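You operate a simulated robot arm through the tools that you are given. There is no shell and no other tool. Be economical: measure what you need, move in short steps, check, and stop when the job is done.

You run a simulated two-armed robot. Do the job below in one go: nothing can be reset, and whatever is moved stays where it is left.

JOB
Press and seal the bagged pillow at 4 bar and 130 degrees.
Fine: power and heater on, drawer shut, start once the green lamp is lit.
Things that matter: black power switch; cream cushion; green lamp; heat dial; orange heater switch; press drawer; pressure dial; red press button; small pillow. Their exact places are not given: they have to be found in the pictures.

It is judged by the outcome, as a careful person would: the job done as asked, and still so three seconds after it is handed in. It fails if anything else is knocked over, pushed out of place, dropped, spilled or broken. Lids that push on must go on centred and level and be pressed home; caps that screw on are set level and turned clockwise until they are tight.

ROBOT AND FRAMES
Two 7-joint arms with fingered hands on one trunk, on a base that drives. Base frame: it is fixed to the floor where the robot stands at the start and does not move with it; the origin is under the middle of the robot, x ahead of it, y to its left, z up; the surface under the hand at the start is at about z = 800. Lengths are in mm, angles in rad, forces in N, time in s.
The left shoulder is at the start at [76, 182, 1122], the right one opposite. With the tool pointing down near the work surface each hand reaches from about 440 to 840 mm from the robot's upright axis, wherever it stands, measured 20 degrees to its own side. Places, roughly: black power switch [500, -100, 900]; green lamp [700, -100, 1100]; heat dial [700, -200, 900]; orange heater switch [600, -300, 900]; press drawer [400, -700, 800]; pressure dial [600, -100, 900]; red press button [500, -300, 900]. Payload 3.8 kg a hand.
Tool frame (each hand has its own): the origin (TCP) lies between the finger pads and is the grasp point; the fingertips stand 30 mm ahead of it; z points along the fingers, y is the line along which they close. The gripper opens to 104 mm. The gripper's body begins 35 mm behind the TCP. The gripper is a hand of 4 fingers: y runs from the thumb to the fingers, the wrist lies at [-17, -104, -178] in the tool frame, and closing takes about 1.5 s.
Orientation is that of the tool frame in the base frame, as a unit quaternion [w, x, y, z]. With the fingers straight down and the wrist toward the robot, the tool's x, y and z point along [0, 1, 0], [1, 0, 0] and [0, 0, -1] of the base frame.

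CONTROLS
- The arms move only by the tool nudge_tool. It takes "left_series", "right_series" or both (then of equal length, played together; a hand with none holds still); each is text: rows parted by semicolons, each of 6 numbers parted by spaces: the shift along the base's x, y, z in cm, then the turn, a rotation vector about the base's x, y, z in rad. In form: dx dy dz wx wy wz; .... A call has 1 to 8 rows; each row shifts and turns the commanded pose from where the row before left it. "left_fingers" and "right_fingers" are, for a hand that has rows, the opening, from 0 (shut) to 1 (fully open), set as the call begins (left out, the last holds). Rows are played at 5 a second. More than 50 mm and 0.15 rad between two rows, or a gripper value outside its range, and nothing of the call is played. A pose out of reach is approached as far as the arm can. The call stops where the force on the tool passes 40 N (or 10 N more than at its start, if that is more) or the arm is blocked; 0.2 s more then pass. Each finger travels about 72 mm/s and halts on what it meets, pressing with about 27 N; the grip force reading is that of the motor and also rises with nothing between the fingers. The clock runs only during rows and for 0.2 s after the last one: add rows that do not move to give the fingers time. It gives the time, the measured TCP pose, the force on the tool (base axes), the opening and the grip force at its end, in the units of the frame above (readings bear some noise), with the torque about the TCP (base axes, N m) and any sound that the robot's microphone picked up.
- Cameras (640 x 400 px; columns grow to the right, rows downward): "scene" is now at [148.3, -43.9, 1279]; the picture's right is [-0.47, -0.88, 0.00], its down [-0.68, 0.36, -0.64] and it looks along [0.57, -0.30, -0.77] (base axes); focal length 214 px, centre (320, 200). "left" rides on the left gripper at [-66, -90, -126] in its tool frame; the picture's right is [-0.78, -0.30, 0.56], its down [0.57, -0.70, 0.42] and it looks along [0.27, 0.65, 0.71] (tool axes); focal length 275 px, centre (320, 200). "right" rides on the right gripper at [66, -90, -125] in its tool frame; the picture's right is [-0.78, 0.30, -0.56], its down [-0.57, -0.70, 0.42] and it looks along [-0.26, 0.65, 0.71] (tool axes); focal length 275 px, centre (320, 200).
- grab_frame(camera): a new picture of that camera. No time passes.
- move_column(by): slides the trunk up (or, below 0, down) by that many mm; the arms and the scene camera ride with it, the base frame stays. It gives what a move gives, with no picture.
- steer(legs): drives the robot by 1 to 6 legs, each [ahead, left, turn to the left] in mm, mm and rad, along the robot's own axes; the way and the turn of a leg run together, so that a leg with both is an arc; at most 1500 mm and 3.142 rad a leg. The arms and the cameras ride along, it lands a little off, and it stops where it bumps. It gives what a move gives.
- hand_shape(shape, hand): the hand has 4 fingers and takes this shape, open, in about a second: jaw (thumb against the fingers, like two jaws); tri (thumb and two fingers); tip (a fingertip pinch); poke (one finger out to press); point (the index stretched); flat (the hand flat); cup (the hand cupped); fist (a fist). The gripper value then closes the fingers along that shape, each until it touches; the sizes above hold for jaw. It gives what a move gives, with no picture.
- head_to(pan, tilt): turns the head with the scene camera to pan (to the left, within 1.501 rad either way) and tilt (down, from -0.506 to 1.204), counted from straight ahead of the robot. It gives what a move gives.
- measure_at(camera, pixels): for up to 12 pixels [column, row] of the newest picture of that camera ("zoom" is the newest enlarged one), the place [x, y, z] in the base frame of the surface seen there, good to about 2 mm, but the place of the scene camera against the robot may be out by one fixed shift of up to 12 mm in any direction. No time passes.
- inspect(camera, box): a new picture of the part [left, top, right, bottom] of that camera's present view, enlarged. No time passes.
- close_job(): hands the job in; it is judged then, once.

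Go step by step. Measure first, check grasps and placings, and put right what went wrong. The budget is 80 turns and 70 pictures, counting those below and the enlarged ones. Unless the task says otherwise, let go and move clear before handing in, and close with one line.

The tools are called after "Call:" by a JSON object that holds its "name" and its "arguments". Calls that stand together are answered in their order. nudge_tool: Moves the arms, as the interface text tells. Its arguments: {"type":"object","properties":{"left_series":{"type":"string"},"left_fingers":{"type":"number"},"right_series":{"type":"string"},"right_fingers":{"type":"number"}},"required":[]} The other tools are called the same way: move_column (by) slides the trunk up or down; hand_shape (shape, hand) gives the hand a shape; steer (legs) drives the base; head_to (pan, tilt) turns the head that bears the scene camera; grab_frame (camera) takes a picture; measure_at (camera, pixels) gives the place of the surface under pixels of a picture; inspect (camera, box) takes an enlarged picture of a part of a camera's view; close_job () hands the job in.

At the start:

```text
time_s: 0.0
left_tcp_pos: [532.6, -7.8, 1178.6]
left_tcp_rot: [0.0, 0.707, 0.707, 0.001]
left_contact_force: [-0.1, -0.5, -0.1]
left_torque: [0.01, -0.04, 0.02]
left_gripper_width: 103.8
left_grasp_force: 0.1
left_shape: jaw
right_tcp_pos: [347.3, -482.6, 1223.9]
right_tcp_rot: [0.0, 0.707, 0.708, 0.0]
right_contact_force: [-0.6, -0.3, 0.0]
right_torque: [0.01, -0.06, 0.02]
right_gripper_width: 103.8
right_grasp_force: 0.0
right_shape: jaw
trunk travel left (down, up): [-275.0, 481.0]
robot x, y, heading: [1.9, -1.0, -0.001]
head pan, tilt: [-0.487, 0.871]
```

scene: 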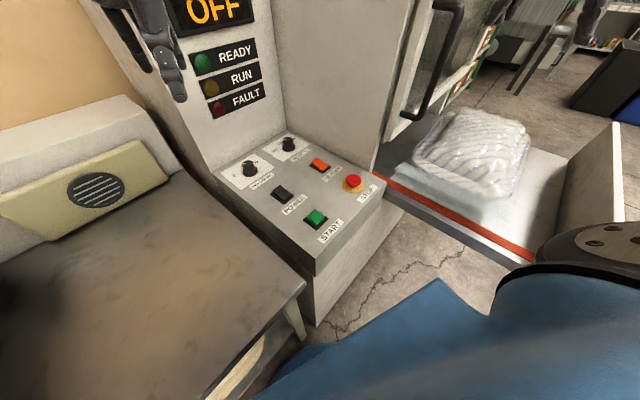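
right: 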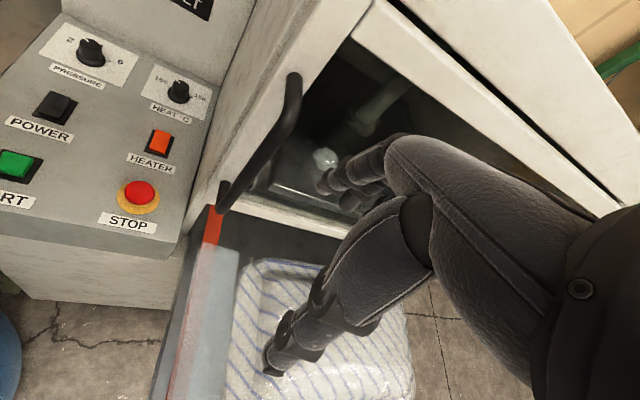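
left: 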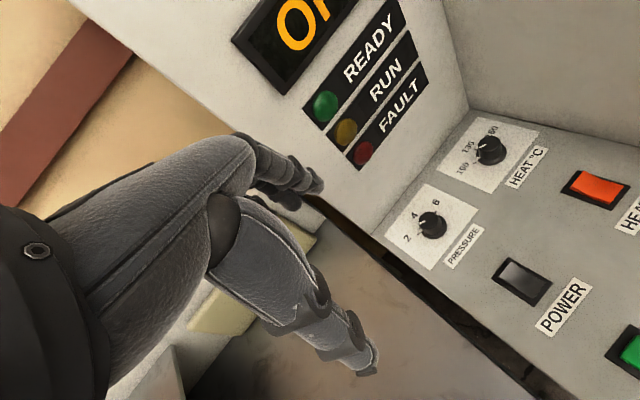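

The scene shows the panel (dials, POWER, HEATER, green START, red STOP) and an open drawer with a bagged pillow. I'll enlarge and measure these.

Call:
{"name": "inspect", "arguments": {"camera": "scene", "box": [180, 110, 420, 260]}}

Call:
{"name": "measure_at", "arguments": {"camera": "scene", "pixels": [[249, 168], [288, 144], [283, 194], [318, 164], [316, 217], [353, 182], [203, 63], [470, 150], [430, 80], [525, 258], [380, 175], [616, 160]]}}

Call:
{"name": "head_to", "arguments": {"pan": -1.1, "tilt": 0.7}}

Call:
{"name": "grab_frame", "arguments": {"camera": "scene"}}

```text
2.67 times, centred on (300, 185) of scene
```

zoom: 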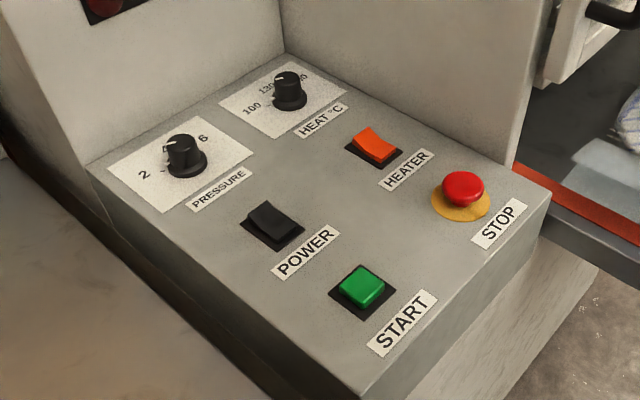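

```text
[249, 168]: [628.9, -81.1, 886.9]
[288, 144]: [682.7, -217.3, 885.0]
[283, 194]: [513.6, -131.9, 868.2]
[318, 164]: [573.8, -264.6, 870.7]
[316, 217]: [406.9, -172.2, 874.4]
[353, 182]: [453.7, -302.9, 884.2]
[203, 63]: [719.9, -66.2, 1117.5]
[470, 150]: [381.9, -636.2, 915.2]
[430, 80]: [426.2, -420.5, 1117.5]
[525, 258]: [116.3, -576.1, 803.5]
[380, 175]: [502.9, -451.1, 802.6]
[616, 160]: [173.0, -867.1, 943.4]
```

```text
time_s: 1.0
left_tcp_pos: [531.4, -7.3, 1177.0]
left_tcp_rot: [0.0, 0.707, 0.707, 0.0]
left_contact_force: [-0.8, 0.0, -0.1]
left_torque: [-0.02, -0.03, -0.01]
left_gripper_width: 103.8
left_grasp_force: 0.0
left_shape: jaw
right_tcp_pos: [348.1, -483.3, 1223.2]
right_tcp_rot: [0.0, 0.707, 0.707, 0.001]
right_contact_force: [-0.3, 0.0, -0.4]
right_torque: [-0.01, 0.0, 0.0]
right_gripper_width: 103.7
right_grasp_force: 0.1
right_shape: jaw
trunk travel left (down, up): [-275.0, 481.0]
robot x, y, heading: [0.4, -4.4, -0.001]
head pan, tilt: [-1.1, 0.7]
```

```text
65 pictures are left
```

scene: 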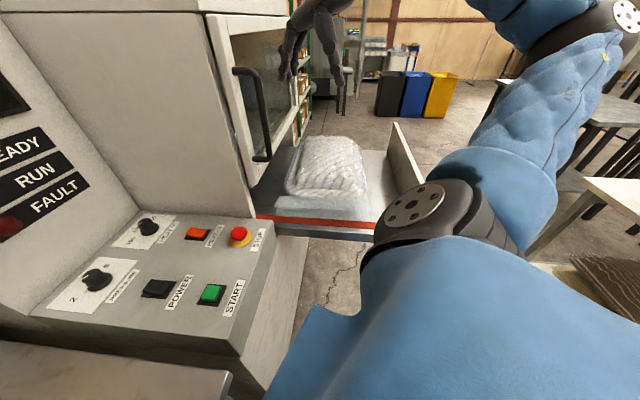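

The tray, its end panel (393,150), the red strip (315,220) and a handle (255,110) show; I'll measure the drawer geometry.

Call:
{"name": "measure_at", "arguments": {"camera": "scene", "pixels": [[258, 217], [370, 224], [262, 197], [394, 128], [405, 165], [425, 178], [330, 165], [290, 190], [366, 195], [262, 155], [250, 72], [222, 30]]}}

Call:
{"name": "inspect", "arguments": {"camera": "scene", "box": [190, 0, 450, 260]}}

Call:
{"name": "head_to", "arguments": {"pan": -0.9, "tilt": 0.1}}

Call:
{"name": "grab_frame", "arguments": {"camera": "scene"}}

```text
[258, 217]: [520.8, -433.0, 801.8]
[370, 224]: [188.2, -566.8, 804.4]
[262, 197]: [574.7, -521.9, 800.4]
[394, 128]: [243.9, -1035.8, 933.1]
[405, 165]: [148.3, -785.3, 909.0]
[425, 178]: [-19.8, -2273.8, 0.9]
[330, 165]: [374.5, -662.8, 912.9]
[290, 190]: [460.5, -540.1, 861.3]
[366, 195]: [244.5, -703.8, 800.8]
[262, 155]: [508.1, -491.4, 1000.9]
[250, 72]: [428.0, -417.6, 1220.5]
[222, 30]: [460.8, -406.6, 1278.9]
```

```text
1.54 times, centred on (320, 130) of scene
```

zoom: 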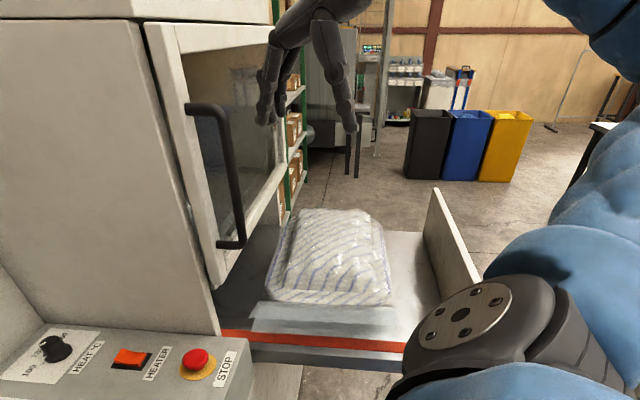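

```text
time_s: 2.0
left_tcp_pos: [532.5, -8.5, 1177.4]
left_tcp_rot: [-0.001, 0.708, 0.707, -0.001]
left_contact_force: [0.0, -0.1, 0.7]
left_torque: [0.02, -0.02, 0.0]
left_gripper_width: 103.4
left_grasp_force: 0.0
left_shape: jaw
right_tcp_pos: [347.7, -484.0, 1223.4]
right_tcp_rot: [-0.001, 0.707, 0.708, 0.001]
right_contact_force: [0.2, 0.1, 0.5]
right_torque: [0.0, -0.01, -0.06]
right_gripper_width: 103.4
right_grasp_force: 0.0
right_shape: jaw
trunk travel left (down, up): [-275.0, 481.0]
robot x, y, heading: [0.2, 3.1, 0.003]
head pan, tilt: [-0.901, 0.099]
```

```text
63 pictures are left
```

scene: 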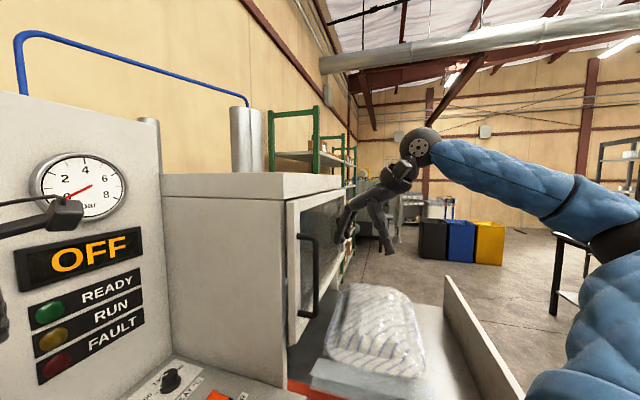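

I want a closer view of the drawer, bag mouth relative to the red bar, and the cabinet opening.

Call:
{"name": "inspect", "arguments": {"camera": "right", "box": [140, 180, 440, 400]}}

Call:
{"name": "inspect", "arguments": {"camera": "scene", "box": [260, 190, 560, 400]}}

Call:
{"name": "measure_at", "arguments": {"camera": "scene", "pixels": [[310, 312], [345, 288], [302, 325], [288, 215], [310, 235], [445, 285], [515, 385], [460, 330], [375, 300], [160, 195], [290, 200], [440, 278]]}}

Call:
{"name": "head_to", "arguments": {"pan": -1.2, "tilt": 1.0}}

Call:
{"name": "grab_frame", "arguments": {"camera": "scene"}}

```text
1.82 times, centred on (290, 290) of right
```

zoom: 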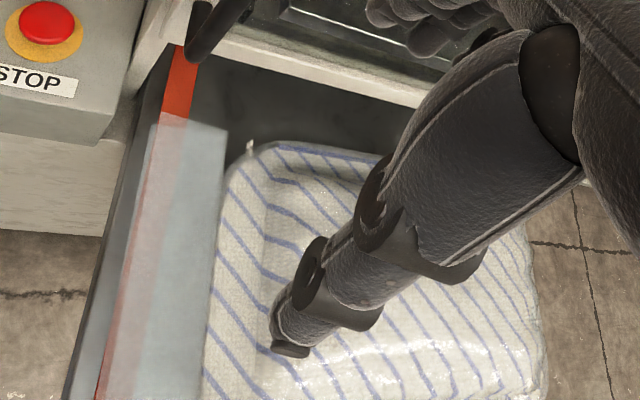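

```text
1.90 times, centred on (410, 295) of scene
```

zoom: 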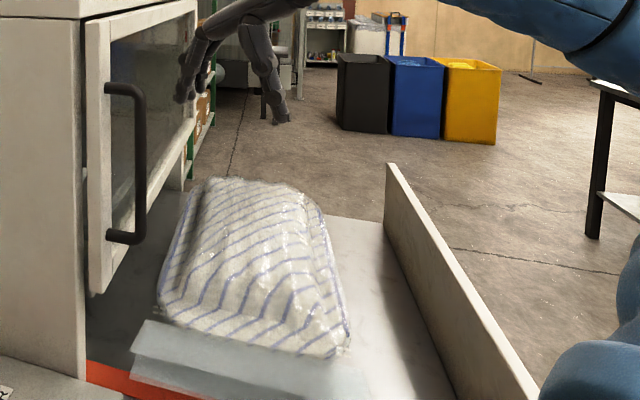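

```text
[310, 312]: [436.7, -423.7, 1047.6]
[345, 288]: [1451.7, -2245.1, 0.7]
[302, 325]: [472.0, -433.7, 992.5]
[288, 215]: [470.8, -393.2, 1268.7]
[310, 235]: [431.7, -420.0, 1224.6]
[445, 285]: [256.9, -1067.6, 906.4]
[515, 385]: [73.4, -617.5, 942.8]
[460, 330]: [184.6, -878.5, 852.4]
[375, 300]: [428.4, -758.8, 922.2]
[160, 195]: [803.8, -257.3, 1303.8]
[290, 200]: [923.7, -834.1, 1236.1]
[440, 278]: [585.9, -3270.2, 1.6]
```

```text
time_s: 3.2
left_tcp_pos: [531.9, -8.3, 1178.6]
left_tcp_rot: [0.0, 0.707, 0.707, 0.0]
left_contact_force: [-0.7, 0.5, -0.1]
left_torque: [0.03, -0.04, -0.01]
left_gripper_width: 103.4
left_grasp_force: 0.1
left_shape: jaw
right_tcp_pos: [348.8, -483.5, 1225.2]
right_tcp_rot: [0.0, 0.707, 0.707, 0.0]
right_contact_force: [-0.2, 0.2, -0.5]
right_torque: [-0.02, 0.0, 0.01]
right_gripper_width: 103.4
right_grasp_force: 0.1
right_shape: jaw
trunk travel left (down, up): [-275.0, 481.0]
robot x, y, heading: [-1.3, -0.9, -0.003]
head pan, tilt: [-1.201, 1.0]
```

```text
60 pictures are left
```

scene: 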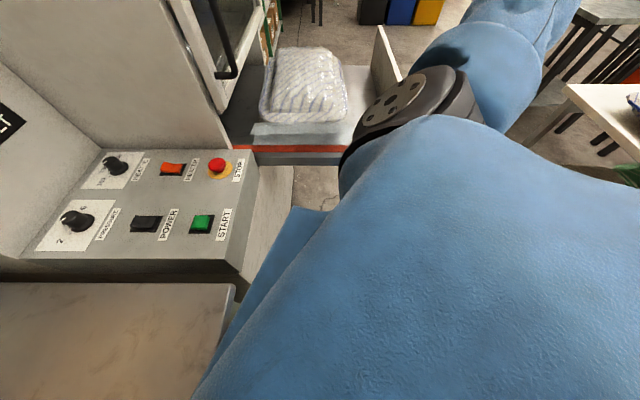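

The bag mouth already lies over the red seal bar; the machine is yawed about 0.39 rad. Now look closely at the dials with the left camera.

Call:
{"name": "inspect", "arguments": {"camera": "left", "box": [380, 100, 560, 280]}}

Call:
{"name": "inspect", "arguments": {"camera": "right", "box": [20, 10, 240, 140]}}

Call:
{"name": "grab_frame", "arguments": {"camera": "left"}}

Call:
{"name": "measure_at", "arguments": {"camera": "left", "pixels": [[432, 224], [408, 240], [420, 210], [450, 205], [490, 148], [470, 165], [478, 135], [508, 138], [522, 280], [598, 187], [640, 350], [430, 240]]}}

Call:
{"name": "measure_at", "arguments": {"camera": "right", "pixels": [[91, 52], [180, 91], [55, 106], [160, 142], [18, 165], [138, 192]]}}

```text
2.22 times, centred on (470, 190) of left
```

zoom: 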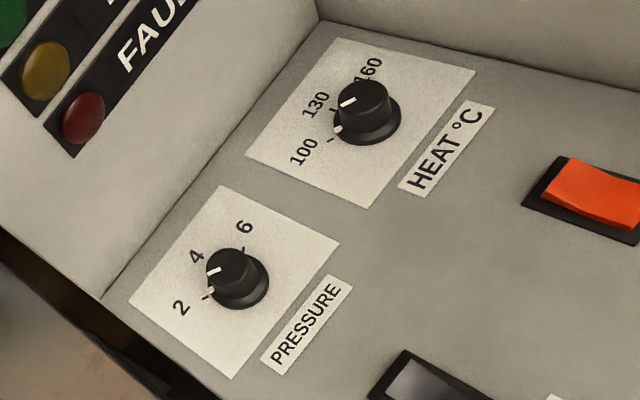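

```text
2.91 times, centred on (130, 75) of right
```

zoom: 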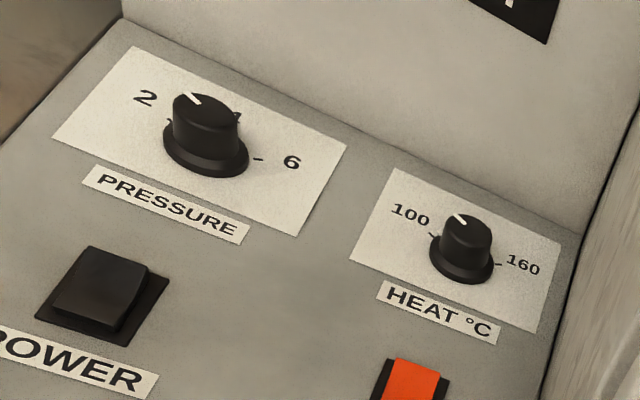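

```text
57 pictures are left
```

left: 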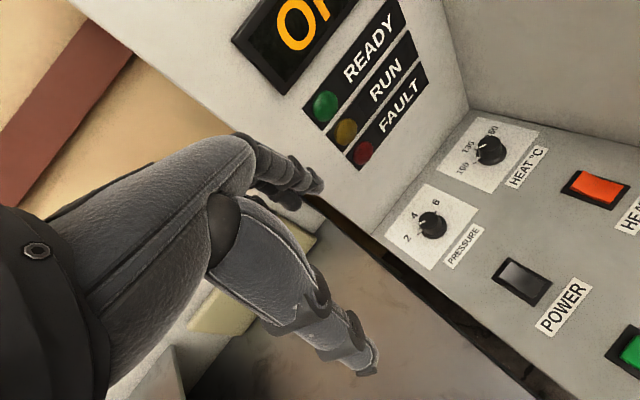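

```text
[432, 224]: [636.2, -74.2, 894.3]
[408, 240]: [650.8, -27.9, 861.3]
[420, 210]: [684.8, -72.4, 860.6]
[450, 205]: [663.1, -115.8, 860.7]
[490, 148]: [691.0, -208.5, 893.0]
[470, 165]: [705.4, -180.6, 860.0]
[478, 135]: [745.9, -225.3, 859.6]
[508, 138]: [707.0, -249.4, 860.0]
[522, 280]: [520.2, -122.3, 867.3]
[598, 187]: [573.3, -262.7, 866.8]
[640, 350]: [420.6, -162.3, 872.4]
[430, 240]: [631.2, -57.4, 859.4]
```

```text
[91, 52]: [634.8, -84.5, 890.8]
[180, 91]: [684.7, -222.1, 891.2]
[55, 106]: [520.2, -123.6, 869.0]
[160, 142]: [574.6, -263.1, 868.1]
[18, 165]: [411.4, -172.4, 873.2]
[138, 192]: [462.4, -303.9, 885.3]
```

Zooming tightly on each dial to get pointer and tick positions.

Call:
{"name": "inspect", "arguments": {"camera": "left", "box": [395, 190, 475, 250]}}

Call:
{"name": "inspect", "arguments": {"camera": "left", "box": [450, 115, 530, 175]}}

Call:
{"name": "inspect", "arguments": {"camera": "right", "box": [60, 25, 140, 85]}}

Call:
{"name": "inspect", "arguments": {"camera": "right", "box": [140, 65, 220, 125]}}

```text
6.67 times, centred on (435, 220) of left
```

zoom: 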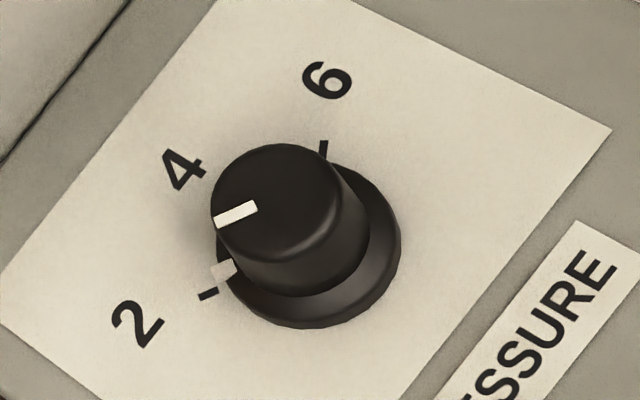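

```text
6.67 times, centred on (490, 145) of left
```

zoom: 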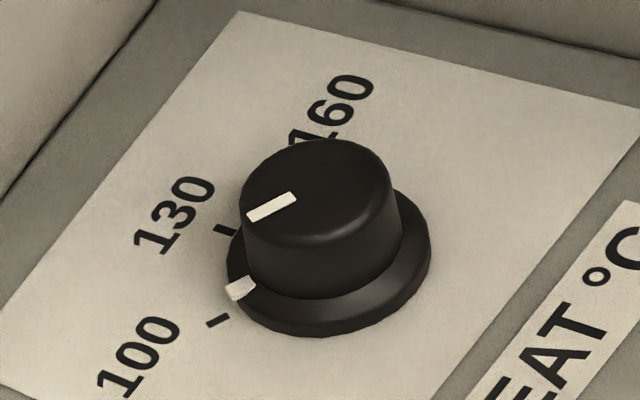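

```text
6.67 times, centred on (100, 55) of right
```

zoom: 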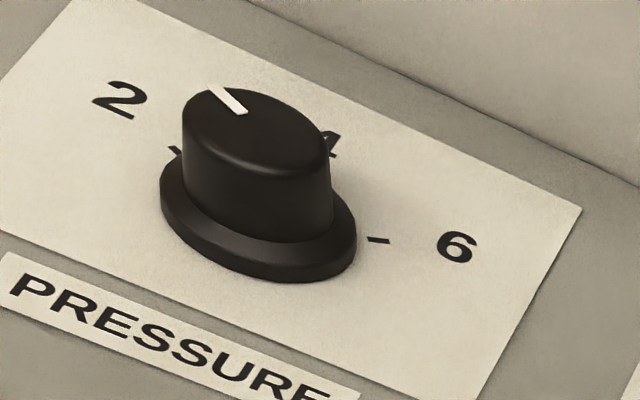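

```text
6.67 times, centred on (180, 95) of right
```

zoom: 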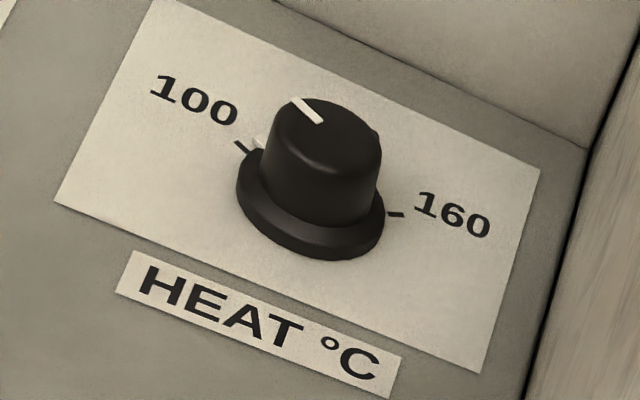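

Measuring ticks, pointers and cap centres in the left camera at subpixel positions.

Call:
{"name": "measure_at", "arguments": {"camera": "left", "pixels": [[426.2, 234.1], [443.6, 212.5], [428.3, 230.7], [428, 222.8], [433, 221.1], [436.5, 220.5], [482.7, 163], [483.6, 149.7], [485.7, 158.5], [488, 147], [493.8, 144.7], [496.8, 144]]}}

Call:
{"name": "measure_at", "arguments": {"camera": "right", "pixels": [[86.2, 47.5], [116.7, 61], [98.5, 43], [94, 40], [98.3, 44.8], [176, 87], [199, 97.2], [188.7, 83], [184.5, 80.5], [188.8, 85]]}}

```text
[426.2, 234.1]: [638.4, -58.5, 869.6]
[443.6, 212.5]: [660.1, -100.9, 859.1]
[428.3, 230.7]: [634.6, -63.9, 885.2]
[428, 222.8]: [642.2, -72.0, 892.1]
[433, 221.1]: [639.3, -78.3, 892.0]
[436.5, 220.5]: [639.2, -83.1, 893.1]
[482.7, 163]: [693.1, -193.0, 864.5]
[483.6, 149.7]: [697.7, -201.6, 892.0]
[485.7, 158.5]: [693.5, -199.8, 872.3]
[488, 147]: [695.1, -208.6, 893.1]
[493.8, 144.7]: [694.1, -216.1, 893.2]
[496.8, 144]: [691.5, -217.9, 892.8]
```

```text
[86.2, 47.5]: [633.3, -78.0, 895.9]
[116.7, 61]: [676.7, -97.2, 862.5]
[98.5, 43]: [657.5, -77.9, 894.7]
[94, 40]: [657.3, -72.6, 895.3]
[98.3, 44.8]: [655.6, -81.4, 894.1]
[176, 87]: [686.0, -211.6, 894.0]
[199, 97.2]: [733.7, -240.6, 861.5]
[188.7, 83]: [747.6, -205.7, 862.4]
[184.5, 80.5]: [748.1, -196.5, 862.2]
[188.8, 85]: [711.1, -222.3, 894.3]
```

The zoom was wider than my box (offset 8 px), so I re-measure with corrected pixels.

Call:
{"name": "measure_at", "arguments": {"camera": "left", "pixels": [[418.2, 234.1], [435.6, 212.3], [420.3, 230.7], [420, 222.8], [425, 221.1], [428.5, 220.5], [474.7, 163], [475.6, 149.7], [477.7, 158.5], [480, 147], [485.8, 144.7], [488.8, 144]]}}

Call:
{"name": "measure_at", "arguments": {"camera": "right", "pixels": [[78.2, 47.5], [108.7, 61], [90.5, 43], [84, 38.5], [88, 41.5], [168, 87], [191.2, 97.2], [180.7, 83], [176.5, 80.5], [179.5, 83], [78.2, 47.7], [84, 65]]}}

```text
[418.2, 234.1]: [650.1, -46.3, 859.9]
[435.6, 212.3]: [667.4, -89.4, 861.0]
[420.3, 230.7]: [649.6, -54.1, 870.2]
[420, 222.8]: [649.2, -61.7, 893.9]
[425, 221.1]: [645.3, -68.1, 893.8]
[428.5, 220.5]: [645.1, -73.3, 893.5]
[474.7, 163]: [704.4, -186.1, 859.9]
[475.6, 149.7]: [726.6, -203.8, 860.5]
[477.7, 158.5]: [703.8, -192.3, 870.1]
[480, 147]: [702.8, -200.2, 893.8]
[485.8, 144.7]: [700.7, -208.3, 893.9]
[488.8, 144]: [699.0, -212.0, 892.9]
```

```text
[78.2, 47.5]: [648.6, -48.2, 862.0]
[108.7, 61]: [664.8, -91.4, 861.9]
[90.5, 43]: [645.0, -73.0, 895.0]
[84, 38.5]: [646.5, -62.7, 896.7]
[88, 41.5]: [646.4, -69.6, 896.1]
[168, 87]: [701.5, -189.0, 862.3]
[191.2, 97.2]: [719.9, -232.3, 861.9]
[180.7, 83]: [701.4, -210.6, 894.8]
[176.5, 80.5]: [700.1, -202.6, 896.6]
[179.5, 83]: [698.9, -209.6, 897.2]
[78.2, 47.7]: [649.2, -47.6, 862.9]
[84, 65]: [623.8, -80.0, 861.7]
```

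Both pointers read about 2 bar / 100 °C and need about 1.0 rad clockwise: pressure centre ≈(646,-74), heat centre ≈(699,-215), tops z≈894. I'll move the left hand away and bring the right hand over the panel clear of the door handle.

Call:
{"name": "nudge_tool", "arguments": {"left_series": "-4 3 0 0 0 0; -4 3 0 0 0 0; -4 3 0 0 0 0; 0 5 0 0 0 0; 0 5 0 0 0 0; 0 5 0 0 0 0; 0 0 0 0 0 0; 0 0 0 0 0 0", "right_series": "-1 4.5 0 0 0 0; 0 4.9 0 0 0 0; 0 4.9 0 0 0 0; 0 4.9 0 0 0 0; 0 4.9 0 0 0 0; 3 4 0 0 0 0.13; 4 3 0 0 0 0.13; 4 3 0 0 0 0.13"}}

Call:
{"name": "grab_frame", "arguments": {"camera": "right"}}

```text
time_s: 5.0
left_tcp_pos: [412.4, 234.2, 1177.2]
left_tcp_rot: [0.0, 0.707, 0.707, 0.0]
left_contact_force: [0.7, 0.4, -0.7]
left_torque: [0.0, 0.02, 0.02]
left_gripper_width: 103.9
left_grasp_force: 0.0
left_shape: jaw
right_tcp_pos: [449.6, -141.5, 1220.9]
right_tcp_rot: [-0.001, 0.556, 0.831, -0.001]
right_contact_force: [0.7, -0.1, 1.1]
right_torque: [-0.01, 0.04, -0.02]
right_gripper_width: 103.6
right_grasp_force: 0.0
right_shape: jaw
trunk travel left (down, up): [-275.0, 481.0]
robot x, y, heading: [0.2, -0.2, 0.001]
head pan, tilt: [-1.201, 1.0]
```

```text
52 pictures are left
```

right: 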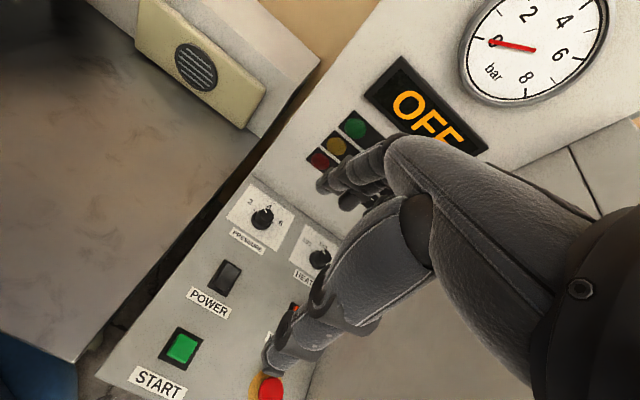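

The right hand is over the panel, gauge and lamps are visible. I move above the pressure dial with narrower fingers, slightly turned back.

Call:
{"name": "nudge_tool", "arguments": {"right_series": "3.9 1.35 0 0 0 -0.04; 3.9 1.35 0 0 0 -0.04; 3.9 1.35 0 0 0 -0.04; 3.9 1.35 0 0 0 -0.04; 4 1.35 0 0 0 -0.04; 0 0 -4.9 0 0 0; 0 0 -4.9 0 0 0; 0 0 -4.9 0 0 0", "right_fingers": 0.55}}

Call:
{"name": "nudge_tool", "arguments": {"right_series": "0 0 -4.9 0 0 0; 0 0 -3.5 0 0 0; 0 0 -2 0 0 0; 0 0 -1 0 0 0; 0 0 0 0 0 0"}}

Call:
{"name": "grab_frame", "arguments": {"camera": "right"}}

```text
time_s: 6.8
left_tcp_pos: [412.6, 232.0, 1178.9]
left_tcp_rot: [0.0, 0.707, 0.707, 0.001]
left_contact_force: [0.5, 0.2, 0.4]
left_torque: [-0.01, 0.02, 0.01]
left_gripper_width: 103.9
left_grasp_force: 0.1
left_shape: jaw
right_tcp_pos: [573.5, -145.6, 1090.4]
right_tcp_rot: [0.0, 0.637, 0.771, 0.0]
right_contact_force: [0.5, 1.0, -0.9]
right_torque: [-0.01, 0.01, 0.0]
right_gripper_width: 57.3
right_grasp_force: 0.0
right_shape: jaw
right hand out of reach, approached as far as the arm can: row 3, 4, 5
trunk travel left (down, up): [-275.0, 481.0]
robot x, y, heading: [-3.0, 0.9, 0.001]
head pan, tilt: [-1.201, 1.0]
```

```text
time_s: 8.0
left_tcp_pos: [412.3, 232.1, 1178.6]
left_tcp_rot: [0.0, 0.707, 0.708, 0.0]
left_contact_force: [0.1, -0.2, -0.1]
left_torque: [0.05, -0.02, -0.01]
left_gripper_width: 103.9
left_grasp_force: 0.0
left_shape: jaw
right_tcp_pos: [572.2, -146.5, 978.7]
right_tcp_rot: [-0.001, 0.636, 0.771, 0.001]
right_contact_force: [0.7, -0.7, 0.3]
right_torque: [-0.01, 0.03, 0.02]
right_gripper_width: 57.2
right_grasp_force: 0.0
right_shape: jaw
trunk travel left (down, up): [-275.0, 481.0]
robot x, y, heading: [1.1, 0.2, -0.001]
head pan, tilt: [-1.201, 1.0]
```

```text
51 pictures are left
```

right: 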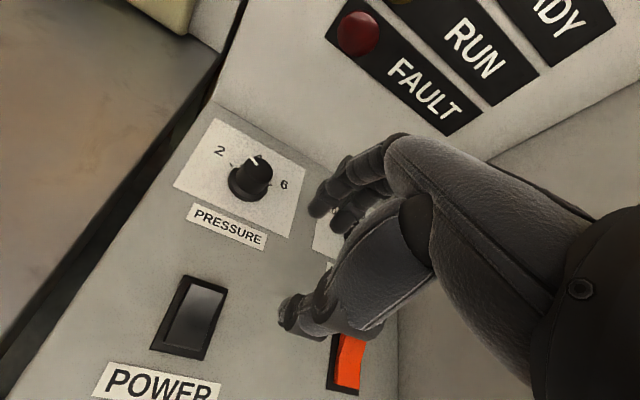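

The hand is over the panel short of the dial (reach at height); pressure dial at (250,178). I move it over the dial now that it is lower.

Call:
{"name": "nudge_tool", "arguments": {"right_series": "2.5 2.4 0 0 0 0; 2.5 2.4 0 0 0 0; 2.4 2.4 -1 0 0 0; 0 0 -2 0 0 0; 0 0 0 0 0 0"}}

Call:
{"name": "grab_frame", "arguments": {"camera": "right"}}

```text
time_s: 9.2
left_tcp_pos: [412.4, 232.8, 1178.3]
left_tcp_rot: [0.001, 0.706, 0.708, 0.0]
left_contact_force: [0.2, -0.3, -0.2]
left_torque: [0.0, 0.0, -0.02]
left_gripper_width: 104.1
left_grasp_force: 0.0
left_shape: jaw
right_tcp_pos: [613.6, -119.9, 955.0]
right_tcp_rot: [-0.001, 0.636, 0.772, 0.0]
right_contact_force: [-0.9, -0.1, -0.6]
right_torque: [0.0, 0.04, 0.03]
right_gripper_width: 57.6
right_grasp_force: 0.1
right_shape: jaw
right hand out of reach, approached as far as the arm can: row 2, 3, 4
trunk travel left (down, up): [-275.0, 481.0]
robot x, y, heading: [0.0, 3.3, 0.002]
head pan, tilt: [-1.201, 1.0]
```

```text
50 pictures are left
```

right: 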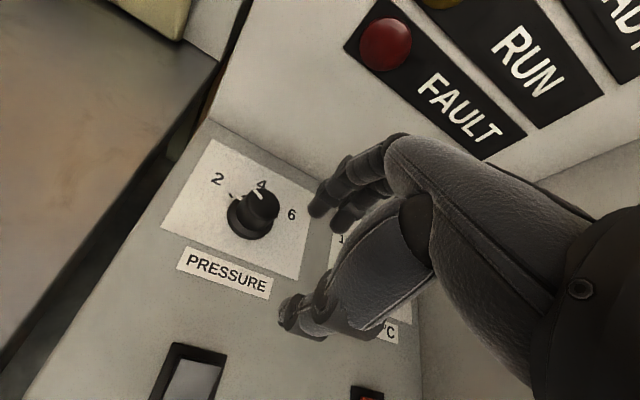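

Reach is limited here. I'll look down at the floor in front of the base to see whether I can drive closer and turn.

Call:
{"name": "nudge_tool", "arguments": {"right_series": "-4 -2 3 0 0 0; -4 -2 3 0 0 0; -4 -2 3 0 0 0; 0 0 0 0 0 0"}}

Call:
{"name": "head_to", "arguments": {"pan": 0.1, "tilt": 1.2}}

Call:
{"name": "grab_frame", "arguments": {"camera": "scene"}}

```text
refused: row 1 steps farther than a row can; nothing moved
```

```text
time_s: 10.7
left_tcp_pos: [412.6, 232.6, 1179.2]
left_tcp_rot: [0.0, 0.707, 0.707, 0.0]
left_contact_force: [-0.6, 0.3, 0.0]
left_torque: [0.02, 0.01, 0.03]
left_gripper_width: 103.9
left_grasp_force: 0.1
left_shape: jaw
right_tcp_pos: [613.4, -120.8, 956.3]
right_tcp_rot: [-0.001, 0.636, 0.772, 0.001]
right_contact_force: [-0.1, 0.1, 0.1]
right_torque: [0.02, -0.01, -0.01]
right_gripper_width: 57.4
right_grasp_force: 0.1
right_shape: jaw
trunk travel left (down, up): [-275.0, 481.0]
robot x, y, heading: [2.5, -3.9, -0.001]
head pan, tilt: [0.099, 1.201]
```

```text
49 pictures are left
```

scene: 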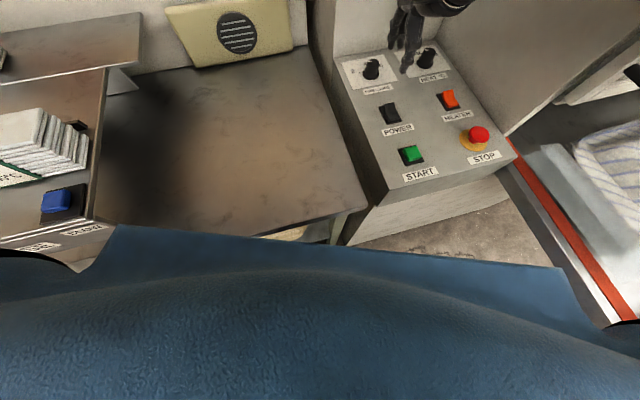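

The table edge is near the base on the left; measuring its distances and the panel box base.

Call:
{"name": "measure_at", "arguments": {"camera": "scene", "pixels": [[120, 222], [250, 235], [350, 210], [330, 240], [350, 245], [505, 183], [420, 245], [560, 262], [600, 318], [90, 225], [320, 260], [60, 235]]}}

Call:
{"name": "nudge_tool", "arguments": {"right_series": "-3 -2 3 0 0 0; -3 -2 3 0 0 0; -3 -2 3 0 0 0; 0 0 0 0 0 0"}}

```text
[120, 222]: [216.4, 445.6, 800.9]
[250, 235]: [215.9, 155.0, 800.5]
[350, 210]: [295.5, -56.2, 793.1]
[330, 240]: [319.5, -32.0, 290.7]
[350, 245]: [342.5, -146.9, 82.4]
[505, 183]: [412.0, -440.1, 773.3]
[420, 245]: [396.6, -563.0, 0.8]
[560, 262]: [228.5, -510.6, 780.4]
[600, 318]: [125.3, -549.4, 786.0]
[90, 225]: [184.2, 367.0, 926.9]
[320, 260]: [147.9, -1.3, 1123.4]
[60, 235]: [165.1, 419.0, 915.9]
```

```text
time_s: 11.7
left_tcp_pos: [412.3, 233.2, 1176.7]
left_tcp_rot: [-0.001, 0.707, 0.707, 0.0]
left_contact_force: [0.6, -0.7, -0.3]
left_torque: [0.01, 0.0, -0.03]
left_gripper_width: 103.8
left_grasp_force: 0.1
left_shape: jaw
right_tcp_pos: [524.4, -181.5, 1045.1]
right_tcp_rot: [-0.001, 0.637, 0.771, 0.0]
right_contact_force: [-1.1, 0.4, -0.2]
right_torque: [0.03, 0.03, -0.03]
right_gripper_width: 57.6
right_grasp_force: 0.1
right_shape: jaw
trunk travel left (down, up): [-275.0, 481.0]
robot x, y, heading: [5.3, 1.4, -0.001]
head pan, tilt: [0.099, 1.201]
```

The table edge (x≈216) blocks driving closer. The arm limit seems posture-related at this height; raising the trunk should give the stated reach.

Call:
{"name": "move_column", "arguments": {"by": 150}}

Call:
{"name": "nudge_tool", "arguments": {"right_series": "3 2.6 -4 0 0 0; 3 2.6 -4 0 0 0; 3 2.8 -4 0 0 0; 3.1 2.8 -3 0 0 0; 0 0 -4.9 0 0 0; 0 0 -4.9 0 0 0; 0 0 0 0 0 0"}}

Call:
{"name": "grab_frame", "arguments": {"camera": "right"}}

```text
time_s: 13.4
left_tcp_pos: [411.2, 232.2, 1327.2]
left_tcp_rot: [0.0, 0.707, 0.707, 0.0]
left_contact_force: [-1.6, -0.3, 0.4]
left_torque: [0.01, 0.01, -0.01]
left_gripper_width: 104.1
left_grasp_force: 0.0
left_shape: jaw
right_tcp_pos: [524.0, -181.0, 1194.7]
right_tcp_rot: [-0.001, 0.637, 0.771, 0.0]
right_contact_force: [0.8, -0.2, -1.2]
right_torque: [-0.02, 0.01, -0.02]
right_gripper_width: 57.2
right_grasp_force: 0.0
right_shape: jaw
trunk travel left (down, up): [-425.0, 331.0]
robot x, y, heading: [0.1, -0.4, 0.001]
head pan, tilt: [0.099, 1.201]
```

```text
refused: row 1 steps farther than a row can; nothing moved
```

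```text
48 pictures are left
```

right: 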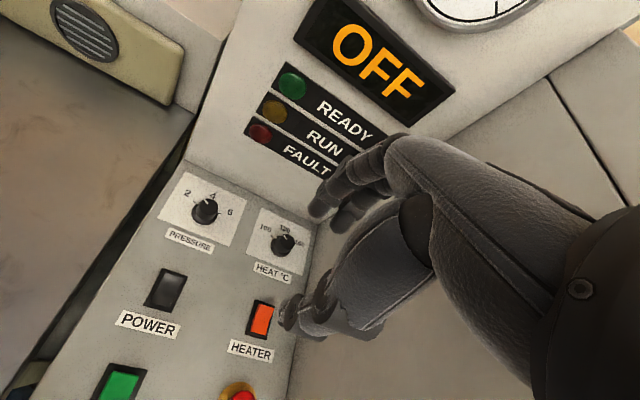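

Row norm must stay under 50 mm. I go down first, then across.

Call:
{"name": "nudge_tool", "arguments": {"right_series": "0 0 -4.9 0 0 0; 0 0 -4.9 0 0 0; 0 0 -4.9 0 0 0; 0 0 -4.9 0 0 0; 0 0 -4.5 0 0 0; 3 2.6 0 0 0 0; 3 2.6 0 0 0 0; 0 0 0 0 0 0"}}

Call:
{"name": "nudge_tool", "arguments": {"right_series": "3 2.7 0 0 0 0; 3.1 2.7 0 0 0 0; 0 0 0 0 0 0"}}

Call:
{"name": "grab_frame", "arguments": {"camera": "right"}}

```text
time_s: 15.2
left_tcp_pos: [410.9, 231.2, 1327.7]
left_tcp_rot: [0.001, 0.707, 0.707, 0.0]
left_contact_force: [-0.2, 0.0, -0.1]
left_torque: [-0.02, -0.02, 0.03]
left_gripper_width: 103.8
left_grasp_force: 0.2
left_shape: jaw
right_tcp_pos: [550.6, -175.7, 1001.8]
right_tcp_rot: [-0.001, 0.637, 0.771, 0.001]
right_contact_force: [-0.3, 0.2, -0.9]
right_torque: [-0.01, 0.01, 0.01]
right_gripper_width: 57.4
right_grasp_force: 0.2
right_shape: jaw
right hand out of reach, approached as far as the arm can: row 5, 6, 7
trunk travel left (down, up): [-425.0, 331.0]
robot x, y, heading: [-2.5, 0.2, -0.001]
head pan, tilt: [0.099, 1.201]
```

```text
time_s: 16.0
left_tcp_pos: [410.7, 231.3, 1327.2]
left_tcp_rot: [0.0, 0.707, 0.707, 0.0]
left_contact_force: [0.6, 0.0, 0.1]
left_torque: [0.0, -0.01, -0.02]
left_gripper_width: 103.8
left_grasp_force: 0.1
left_shape: jaw
right_tcp_pos: [575.7, -167.0, 1034.5]
right_tcp_rot: [0.0, 0.636, 0.772, 0.001]
right_contact_force: [0.1, -0.6, 0.5]
right_torque: [0.01, 0.0, -0.01]
right_gripper_width: 57.3
right_grasp_force: 0.1
right_shape: jaw
right hand out of reach, approached as far as the arm can: row 1, 2
trunk travel left (down, up): [-425.0, 331.0]
robot x, y, heading: [0.3, -6.0, 0.001]
head pan, tilt: [0.099, 1.201]
```

```text
47 pictures are left
```

right: 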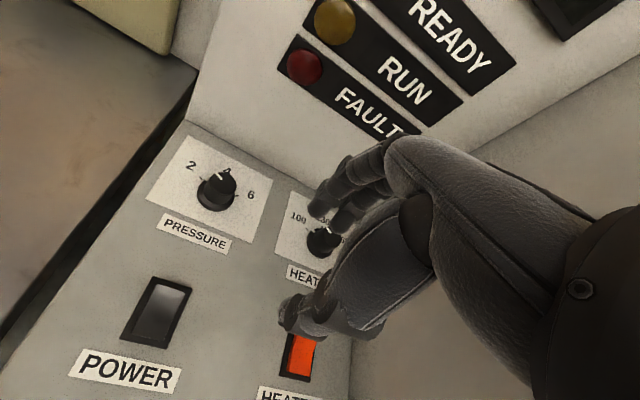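

Raised trunk reaches less, so I'll put it back, retract, and instead turn the robot left by 0.35 rad to put the panel on the right arm's own side.

Call:
{"name": "nudge_tool", "arguments": {"right_series": "-2 0 4.5 0 0 0; -2 0 4.5 0 0 0; -2 0 4.5 0 0 0; -3 -3.9 0 0 0 0; -3 -3.9 0 0 0 0; -3 -3.9 0 0 0 -0.1; 0 0 0 0 0 -0.1; 0 0 0 0 0 0"}}

Call:
{"name": "move_column", "arguments": {"by": -120}}

Call:
{"name": "steer", "arguments": {"legs": [[0, 0, 0.36]]}}

Call:
{"name": "grab_frame", "arguments": {"camera": "right"}}

```text
time_s: 17.8
left_tcp_pos: [410.1, 230.9, 1327.7]
left_tcp_rot: [0.0, 0.707, 0.707, 0.0]
left_contact_force: [-0.2, -0.7, 0.1]
left_torque: [0.07, -0.02, -0.02]
left_gripper_width: 104.0
left_grasp_force: 0.2
left_shape: jaw
right_tcp_pos: [424.8, -285.6, 1171.7]
right_tcp_rot: [0.0, 0.711, 0.703, 0.001]
right_contact_force: [-0.1, -1.0, 0.8]
right_torque: [-0.01, -0.03, -0.02]
right_gripper_width: 57.3
right_grasp_force: 0.1
right_shape: jaw
trunk travel left (down, up): [-425.0, 331.0]
robot x, y, heading: [0.4, -1.0, 0.002]
head pan, tilt: [0.099, 1.201]
```

```text
time_s: 19.3
left_tcp_pos: [411.6, 230.3, 1208.7]
left_tcp_rot: [0.001, 0.707, 0.707, 0.0]
left_contact_force: [0.3, -0.1, 0.3]
left_torque: [-0.03, 0.0, 0.0]
left_gripper_width: 103.7
left_grasp_force: 0.1
left_shape: jaw
right_tcp_pos: [424.2, -283.8, 1051.9]
right_tcp_rot: [0.001, 0.71, 0.705, 0.001]
right_contact_force: [0.7, -0.4, 0.2]
right_torque: [0.01, 0.01, 0.0]
right_gripper_width: 57.2
right_grasp_force: 0.0
right_shape: jaw
trunk travel left (down, up): [-305.0, 451.0]
robot x, y, heading: [-0.3, 0.6, -0.001]
head pan, tilt: [0.099, 1.201]
```

```text
time_s: 20.8
left_tcp_pos: [303.7, 361.3, 1207.6]
left_tcp_rot: [0.001, 0.569, 0.822, 0.0]
left_contact_force: [-0.1, -0.3, 0.8]
left_torque: [-0.01, -0.01, -0.03]
left_gripper_width: 103.9
left_grasp_force: 0.1
left_shape: jaw
right_tcp_pos: [497.5, -116.0, 1051.8]
right_tcp_rot: [0.0, 0.573, 0.82, 0.0]
right_contact_force: [0.0, 1.2, -0.8]
right_torque: [0.01, 0.0, -0.04]
right_gripper_width: 57.3
right_grasp_force: 0.1
right_shape: jaw
trunk travel left (down, up): [-305.0, 451.0]
robot x, y, heading: [3.0, -2.0, 0.357]
head pan, tilt: [0.099, 1.201]
```

```text
46 pictures are left
```

right: 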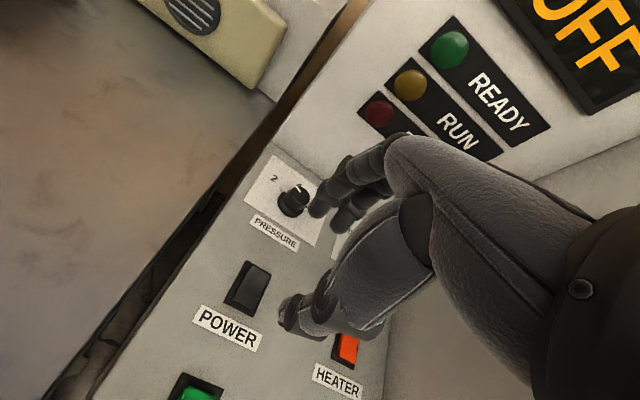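

The turn worked. Now lower and move over the pressure dial.

Call:
{"name": "nudge_tool", "arguments": {"right_series": "0 0 -4.8 0 0 0; 0 0 -4.8 0 0 0; 4.6 1.1 0 0 0 -0.05; 4.6 1.1 0 0 0 -0.05; 4.6 1 0 0 0 -0.05; 1 1 0 0 0 0; 0 0 0 0 0 0"}}

Call:
{"name": "grab_frame", "arguments": {"camera": "right"}}

```text
time_s: 22.4
left_tcp_pos: [304.5, 362.0, 1207.7]
left_tcp_rot: [-0.001, 0.57, 0.822, -0.001]
left_contact_force: [0.2, 0.1, 1.0]
left_torque: [0.0, 0.01, 0.01]
left_gripper_width: 104.0
left_grasp_force: 0.0
left_shape: jaw
right_tcp_pos: [645.7, -74.5, 956.6]
right_tcp_rot: [-0.001, 0.633, 0.774, 0.001]
right_contact_force: [-0.9, 0.9, -0.5]
right_torque: [0.03, -0.01, 0.0]
right_gripper_width: 57.5
right_grasp_force: 0.1
right_shape: jaw
trunk travel left (down, up): [-305.0, 451.0]
robot x, y, heading: [0.5, 1.8, 0.36]
head pan, tilt: [0.099, 1.201]
```

```text
45 pictures are left
```

right: 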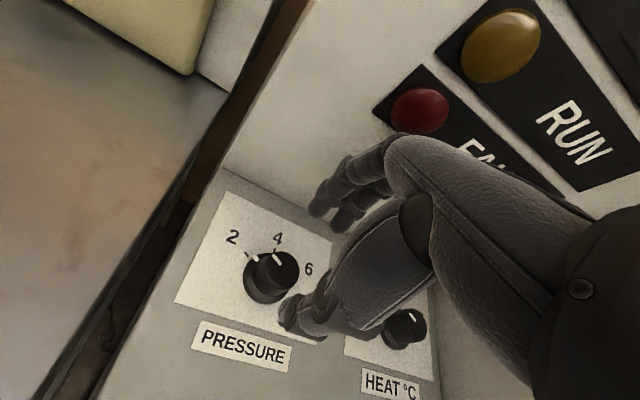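

Aligned near the knob; measure its cap centre here before descending.

Call:
{"name": "inspect", "arguments": {"camera": "right", "box": [190, 215, 350, 315]}}

Call:
{"name": "measure_at", "arguments": {"camera": "zoom", "pixels": [[345, 215], [350, 185], [340, 165], [375, 160], [400, 200], [310, 220], [255, 165], [270, 185], [345, 140]]}}

```text
4.00 times, centred on (270, 265) of right
```

zoom: 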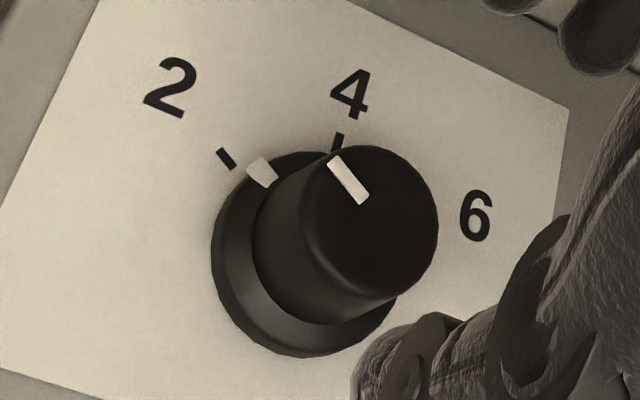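

```text
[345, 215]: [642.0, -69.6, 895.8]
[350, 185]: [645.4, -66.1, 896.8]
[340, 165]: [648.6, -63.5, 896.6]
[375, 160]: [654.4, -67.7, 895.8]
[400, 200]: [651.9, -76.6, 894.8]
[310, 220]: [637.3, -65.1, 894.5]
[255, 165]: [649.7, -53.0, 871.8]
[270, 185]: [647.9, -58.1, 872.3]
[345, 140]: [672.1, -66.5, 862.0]
```

The knob centre is (646,-74.5), matching the TCP. Descend to z≈905 and close.

Call:
{"name": "nudge_tool", "arguments": {"right_series": "0 0 -2 0 0 0; 0 0 -2 0 0 0; 0 0 -1.1 0 0 0; 0 0 0 0 0 0"}}

Call:
{"name": "nudge_tool", "arguments": {"right_series": "0 0 0 0 0 0; 0 0 0 0 0 0; 0 0 0 0 0 0; 0 0 0 0 0 0; 0 0 0 0 0 0; 0 0 0 0 0 0", "right_fingers": 0}}

Call:
{"name": "grab_frame", "arguments": {"camera": "right"}}

```text
time_s: 23.4
left_tcp_pos: [305.0, 361.7, 1208.0]
left_tcp_rot: [0.0, 0.569, 0.822, 0.0]
left_contact_force: [-0.3, 0.3, -0.1]
left_torque: [0.02, 0.0, -0.01]
left_gripper_width: 103.8
left_grasp_force: 0.0
left_shape: jaw
right_tcp_pos: [645.2, -74.5, 905.5]
right_tcp_rot: [0.0, 0.633, 0.774, 0.001]
right_contact_force: [1.3, 0.2, 0.1]
right_torque: [0.01, -0.04, 0.0]
right_gripper_width: 57.5
right_grasp_force: 0.0
right_shape: jaw
trunk travel left (down, up): [-305.0, 451.0]
robot x, y, heading: [1.1, -2.6, 0.364]
head pan, tilt: [0.099, 1.201]
```

```text
time_s: 24.8
left_tcp_pos: [303.3, 362.2, 1208.6]
left_tcp_rot: [-0.001, 0.569, 0.822, 0.0]
left_contact_force: [0.3, 0.1, 0.3]
left_torque: [-0.01, 0.01, -0.02]
left_gripper_width: 103.8
left_grasp_force: 0.1
left_shape: jaw
right_tcp_pos: [645.4, -75.5, 905.7]
right_tcp_rot: [-0.001, 0.633, 0.774, 0.0]
right_contact_force: [-4.3, -0.4, -1.7]
right_torque: [0.03, 0.08, 0.02]
right_gripper_width: 21.8
right_grasp_force: 27.0
right_shape: jaw
trunk travel left (down, up): [-305.0, 451.0]
robot x, y, heading: [0.1, 0.9, 0.355]
head pan, tilt: [0.099, 1.201]
```

```text
43 pictures are left
```

right: 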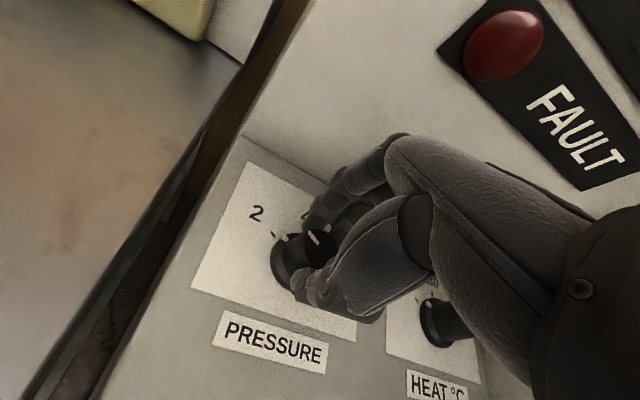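

The knob is gripped (22 mm, 27 N). Turn clockwise 1.0 rad in steps.

Call:
{"name": "nudge_tool", "arguments": {"right_series": "0 0 0 0 0 -0.125; 0 0 0 0 0 -0.125; 0 0 0 0 0 -0.125; 0 0 0 0 0 -0.125; 0 0 0 0 0 -0.125; 0 0 0 0 0 -0.125; 0 0 0 0 0 -0.125; 0 0 0 0 0 -0.125"}}

Call:
{"name": "grab_frame", "arguments": {"camera": "right"}}

```text
time_s: 26.6
left_tcp_pos: [303.1, 362.2, 1207.2]
left_tcp_rot: [0.001, 0.57, 0.822, -0.001]
left_contact_force: [-0.7, 0.7, 0.2]
left_torque: [-0.02, 0.01, 0.0]
left_gripper_width: 103.6
left_grasp_force: 0.1
left_shape: jaw
right_tcp_pos: [645.9, -72.2, 905.6]
right_tcp_rot: [-0.001, 0.927, 0.376, 0.001]
right_contact_force: [-5.3, 6.2, 2.3]
right_torque: [0.16, 0.11, 0.01]
right_gripper_width: 21.9
right_grasp_force: 26.6
right_shape: jaw
trunk travel left (down, up): [-305.0, 451.0]
robot x, y, heading: [0.8, 3.1, 0.36]
head pan, tilt: [0.099, 1.201]
```

```text
42 pictures are left
```

right: 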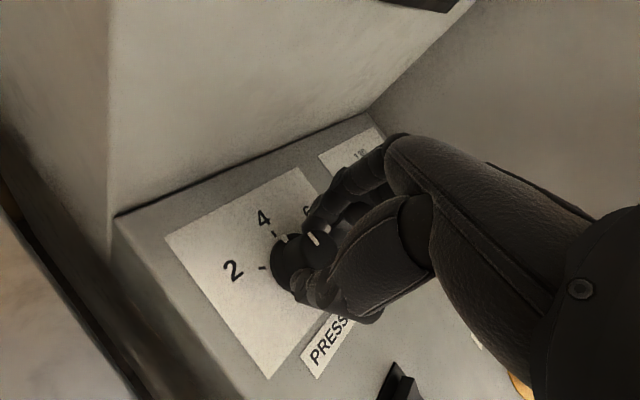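

Call:
{"name": "inspect", "arguments": {"camera": "right", "box": [220, 190, 380, 290]}}

Call:
{"name": "measure_at", "arguments": {"camera": "zoom", "pixels": [[216, 172], [258, 193], [370, 188], [388, 215], [175, 310], [262, 203]]}}

```text
4.00 times, centred on (300, 240) of right
```

zoom: 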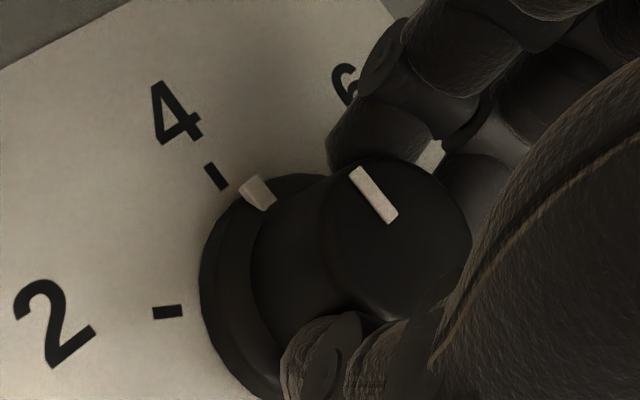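

```text
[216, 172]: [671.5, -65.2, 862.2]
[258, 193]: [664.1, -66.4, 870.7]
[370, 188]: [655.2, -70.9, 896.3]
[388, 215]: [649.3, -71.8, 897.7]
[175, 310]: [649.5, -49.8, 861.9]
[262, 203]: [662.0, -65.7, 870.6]
```

Skirt mark is at 22° from x, matching the "4" tick. Release and rise.

Call:
{"name": "nudge_tool", "arguments": {"right_series": "0 0 0 0 0 0; 0 0 0 0 0 0; 0 0 0 0 0 0; 0 0 3 0 0 0; 0 0 3 0 0 0; 0 0 0 0 0 0.13; 0 0 0 0 0 0.13; 0 0 0 0 0 0.13", "right_fingers": 0.5}}

Call:
{"name": "nudge_tool", "arguments": {"right_series": "0 -2 0 0 0 0.13; 0 -2 0 0 0 0.13; 0 -2.5 0 0 0 0.13; 0 -2.5 0 0 0 0.13; 2 -2.5 0 0 0 0; 3.3 -2.5 0 0 0 0; 0 0 0 0 0 0"}}

Call:
{"name": "grab_frame", "arguments": {"camera": "right"}}

```text
time_s: 28.4
left_tcp_pos: [303.4, 361.7, 1208.1]
left_tcp_rot: [0.0, 0.569, 0.822, 0.0]
left_contact_force: [0.0, -0.6, 0.3]
left_torque: [0.0, -0.01, 0.04]
left_gripper_width: 103.9
left_grasp_force: 0.1
left_shape: jaw
right_tcp_pos: [646.3, -75.2, 964.3]
right_tcp_rot: [0.0, 0.835, 0.55, 0.0]
right_contact_force: [-0.4, 0.4, -0.7]
right_torque: [0.0, 0.02, -0.01]
right_gripper_width: 51.8
right_grasp_force: 0.1
right_shape: jaw
trunk travel left (down, up): [-305.0, 451.0]
robot x, y, heading: [2.8, 0.6, 0.362]
head pan, tilt: [0.099, 1.201]
```

```text
time_s: 30.0
left_tcp_pos: [297.9, 380.6, 1201.2]
left_tcp_rot: [0.006, 0.569, 0.822, -0.006]
left_contact_force: [0.7, -0.4, 0.5]
left_torque: [0.01, -0.01, -0.02]
left_gripper_width: 103.9
left_grasp_force: 0.0
left_shape: jaw
right_tcp_pos: [691.1, -195.6, 967.7]
right_tcp_rot: [0.005, 0.662, 0.749, -0.008]
right_contact_force: [0.1, 0.0, -0.8]
right_torque: [-0.01, 0.02, 0.0]
right_gripper_width: 51.3
right_grasp_force: 0.0
right_shape: jaw
trunk travel left (down, up): [-305.0, 451.0]
robot x, y, heading: [4.4, 1.6, 0.363]
head pan, tilt: [0.099, 1.201]
```

```text
40 pictures are left
```

right: 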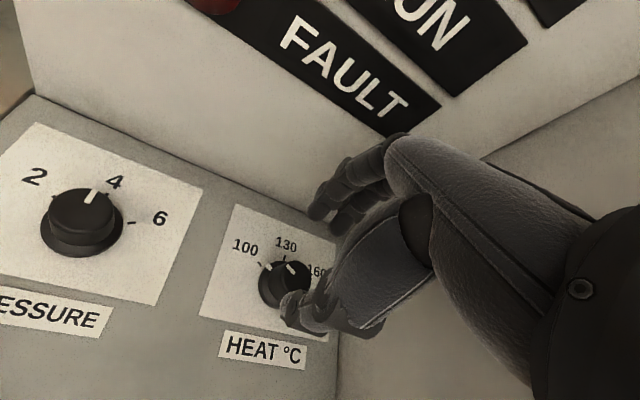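

The whole body leaned a bit (left hand shifted too), so part of the right arm probably touches something. I'll look.

Call:
{"name": "head_to", "arguments": {"pan": -0.9, "tilt": 0.75}}

Call:
{"name": "grab_frame", "arguments": {"camera": "scene"}}

```text
time_s: 31.3
left_tcp_pos: [298.0, 381.1, 1202.6]
left_tcp_rot: [0.007, 0.569, 0.822, -0.006]
left_contact_force: [0.5, 1.2, -0.8]
left_torque: [-0.01, 0.01, 0.01]
left_gripper_width: 103.9
left_grasp_force: 0.0
left_shape: jaw
right_tcp_pos: [692.5, -197.4, 969.6]
right_tcp_rot: [0.005, 0.663, 0.749, -0.009]
right_contact_force: [0.9, 0.9, 0.0]
right_torque: [0.01, 0.04, 0.0]
right_gripper_width: 51.6
right_grasp_force: 0.1
right_shape: jaw
trunk travel left (down, up): [-305.0, 451.0]
robot x, y, heading: [1.2, 1.4, 0.361]
head pan, tilt: [-0.901, 0.75]
```

```text
39 pictures are left
```

scene: 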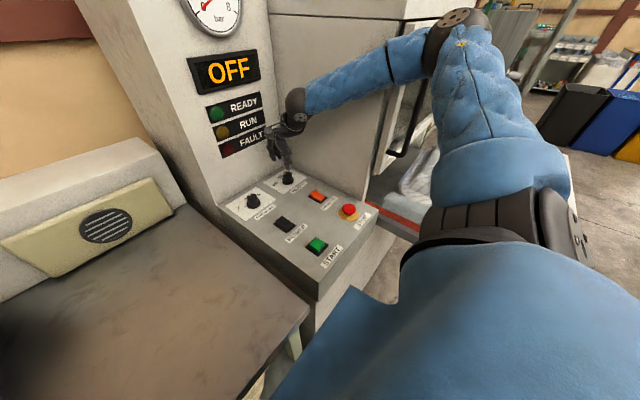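

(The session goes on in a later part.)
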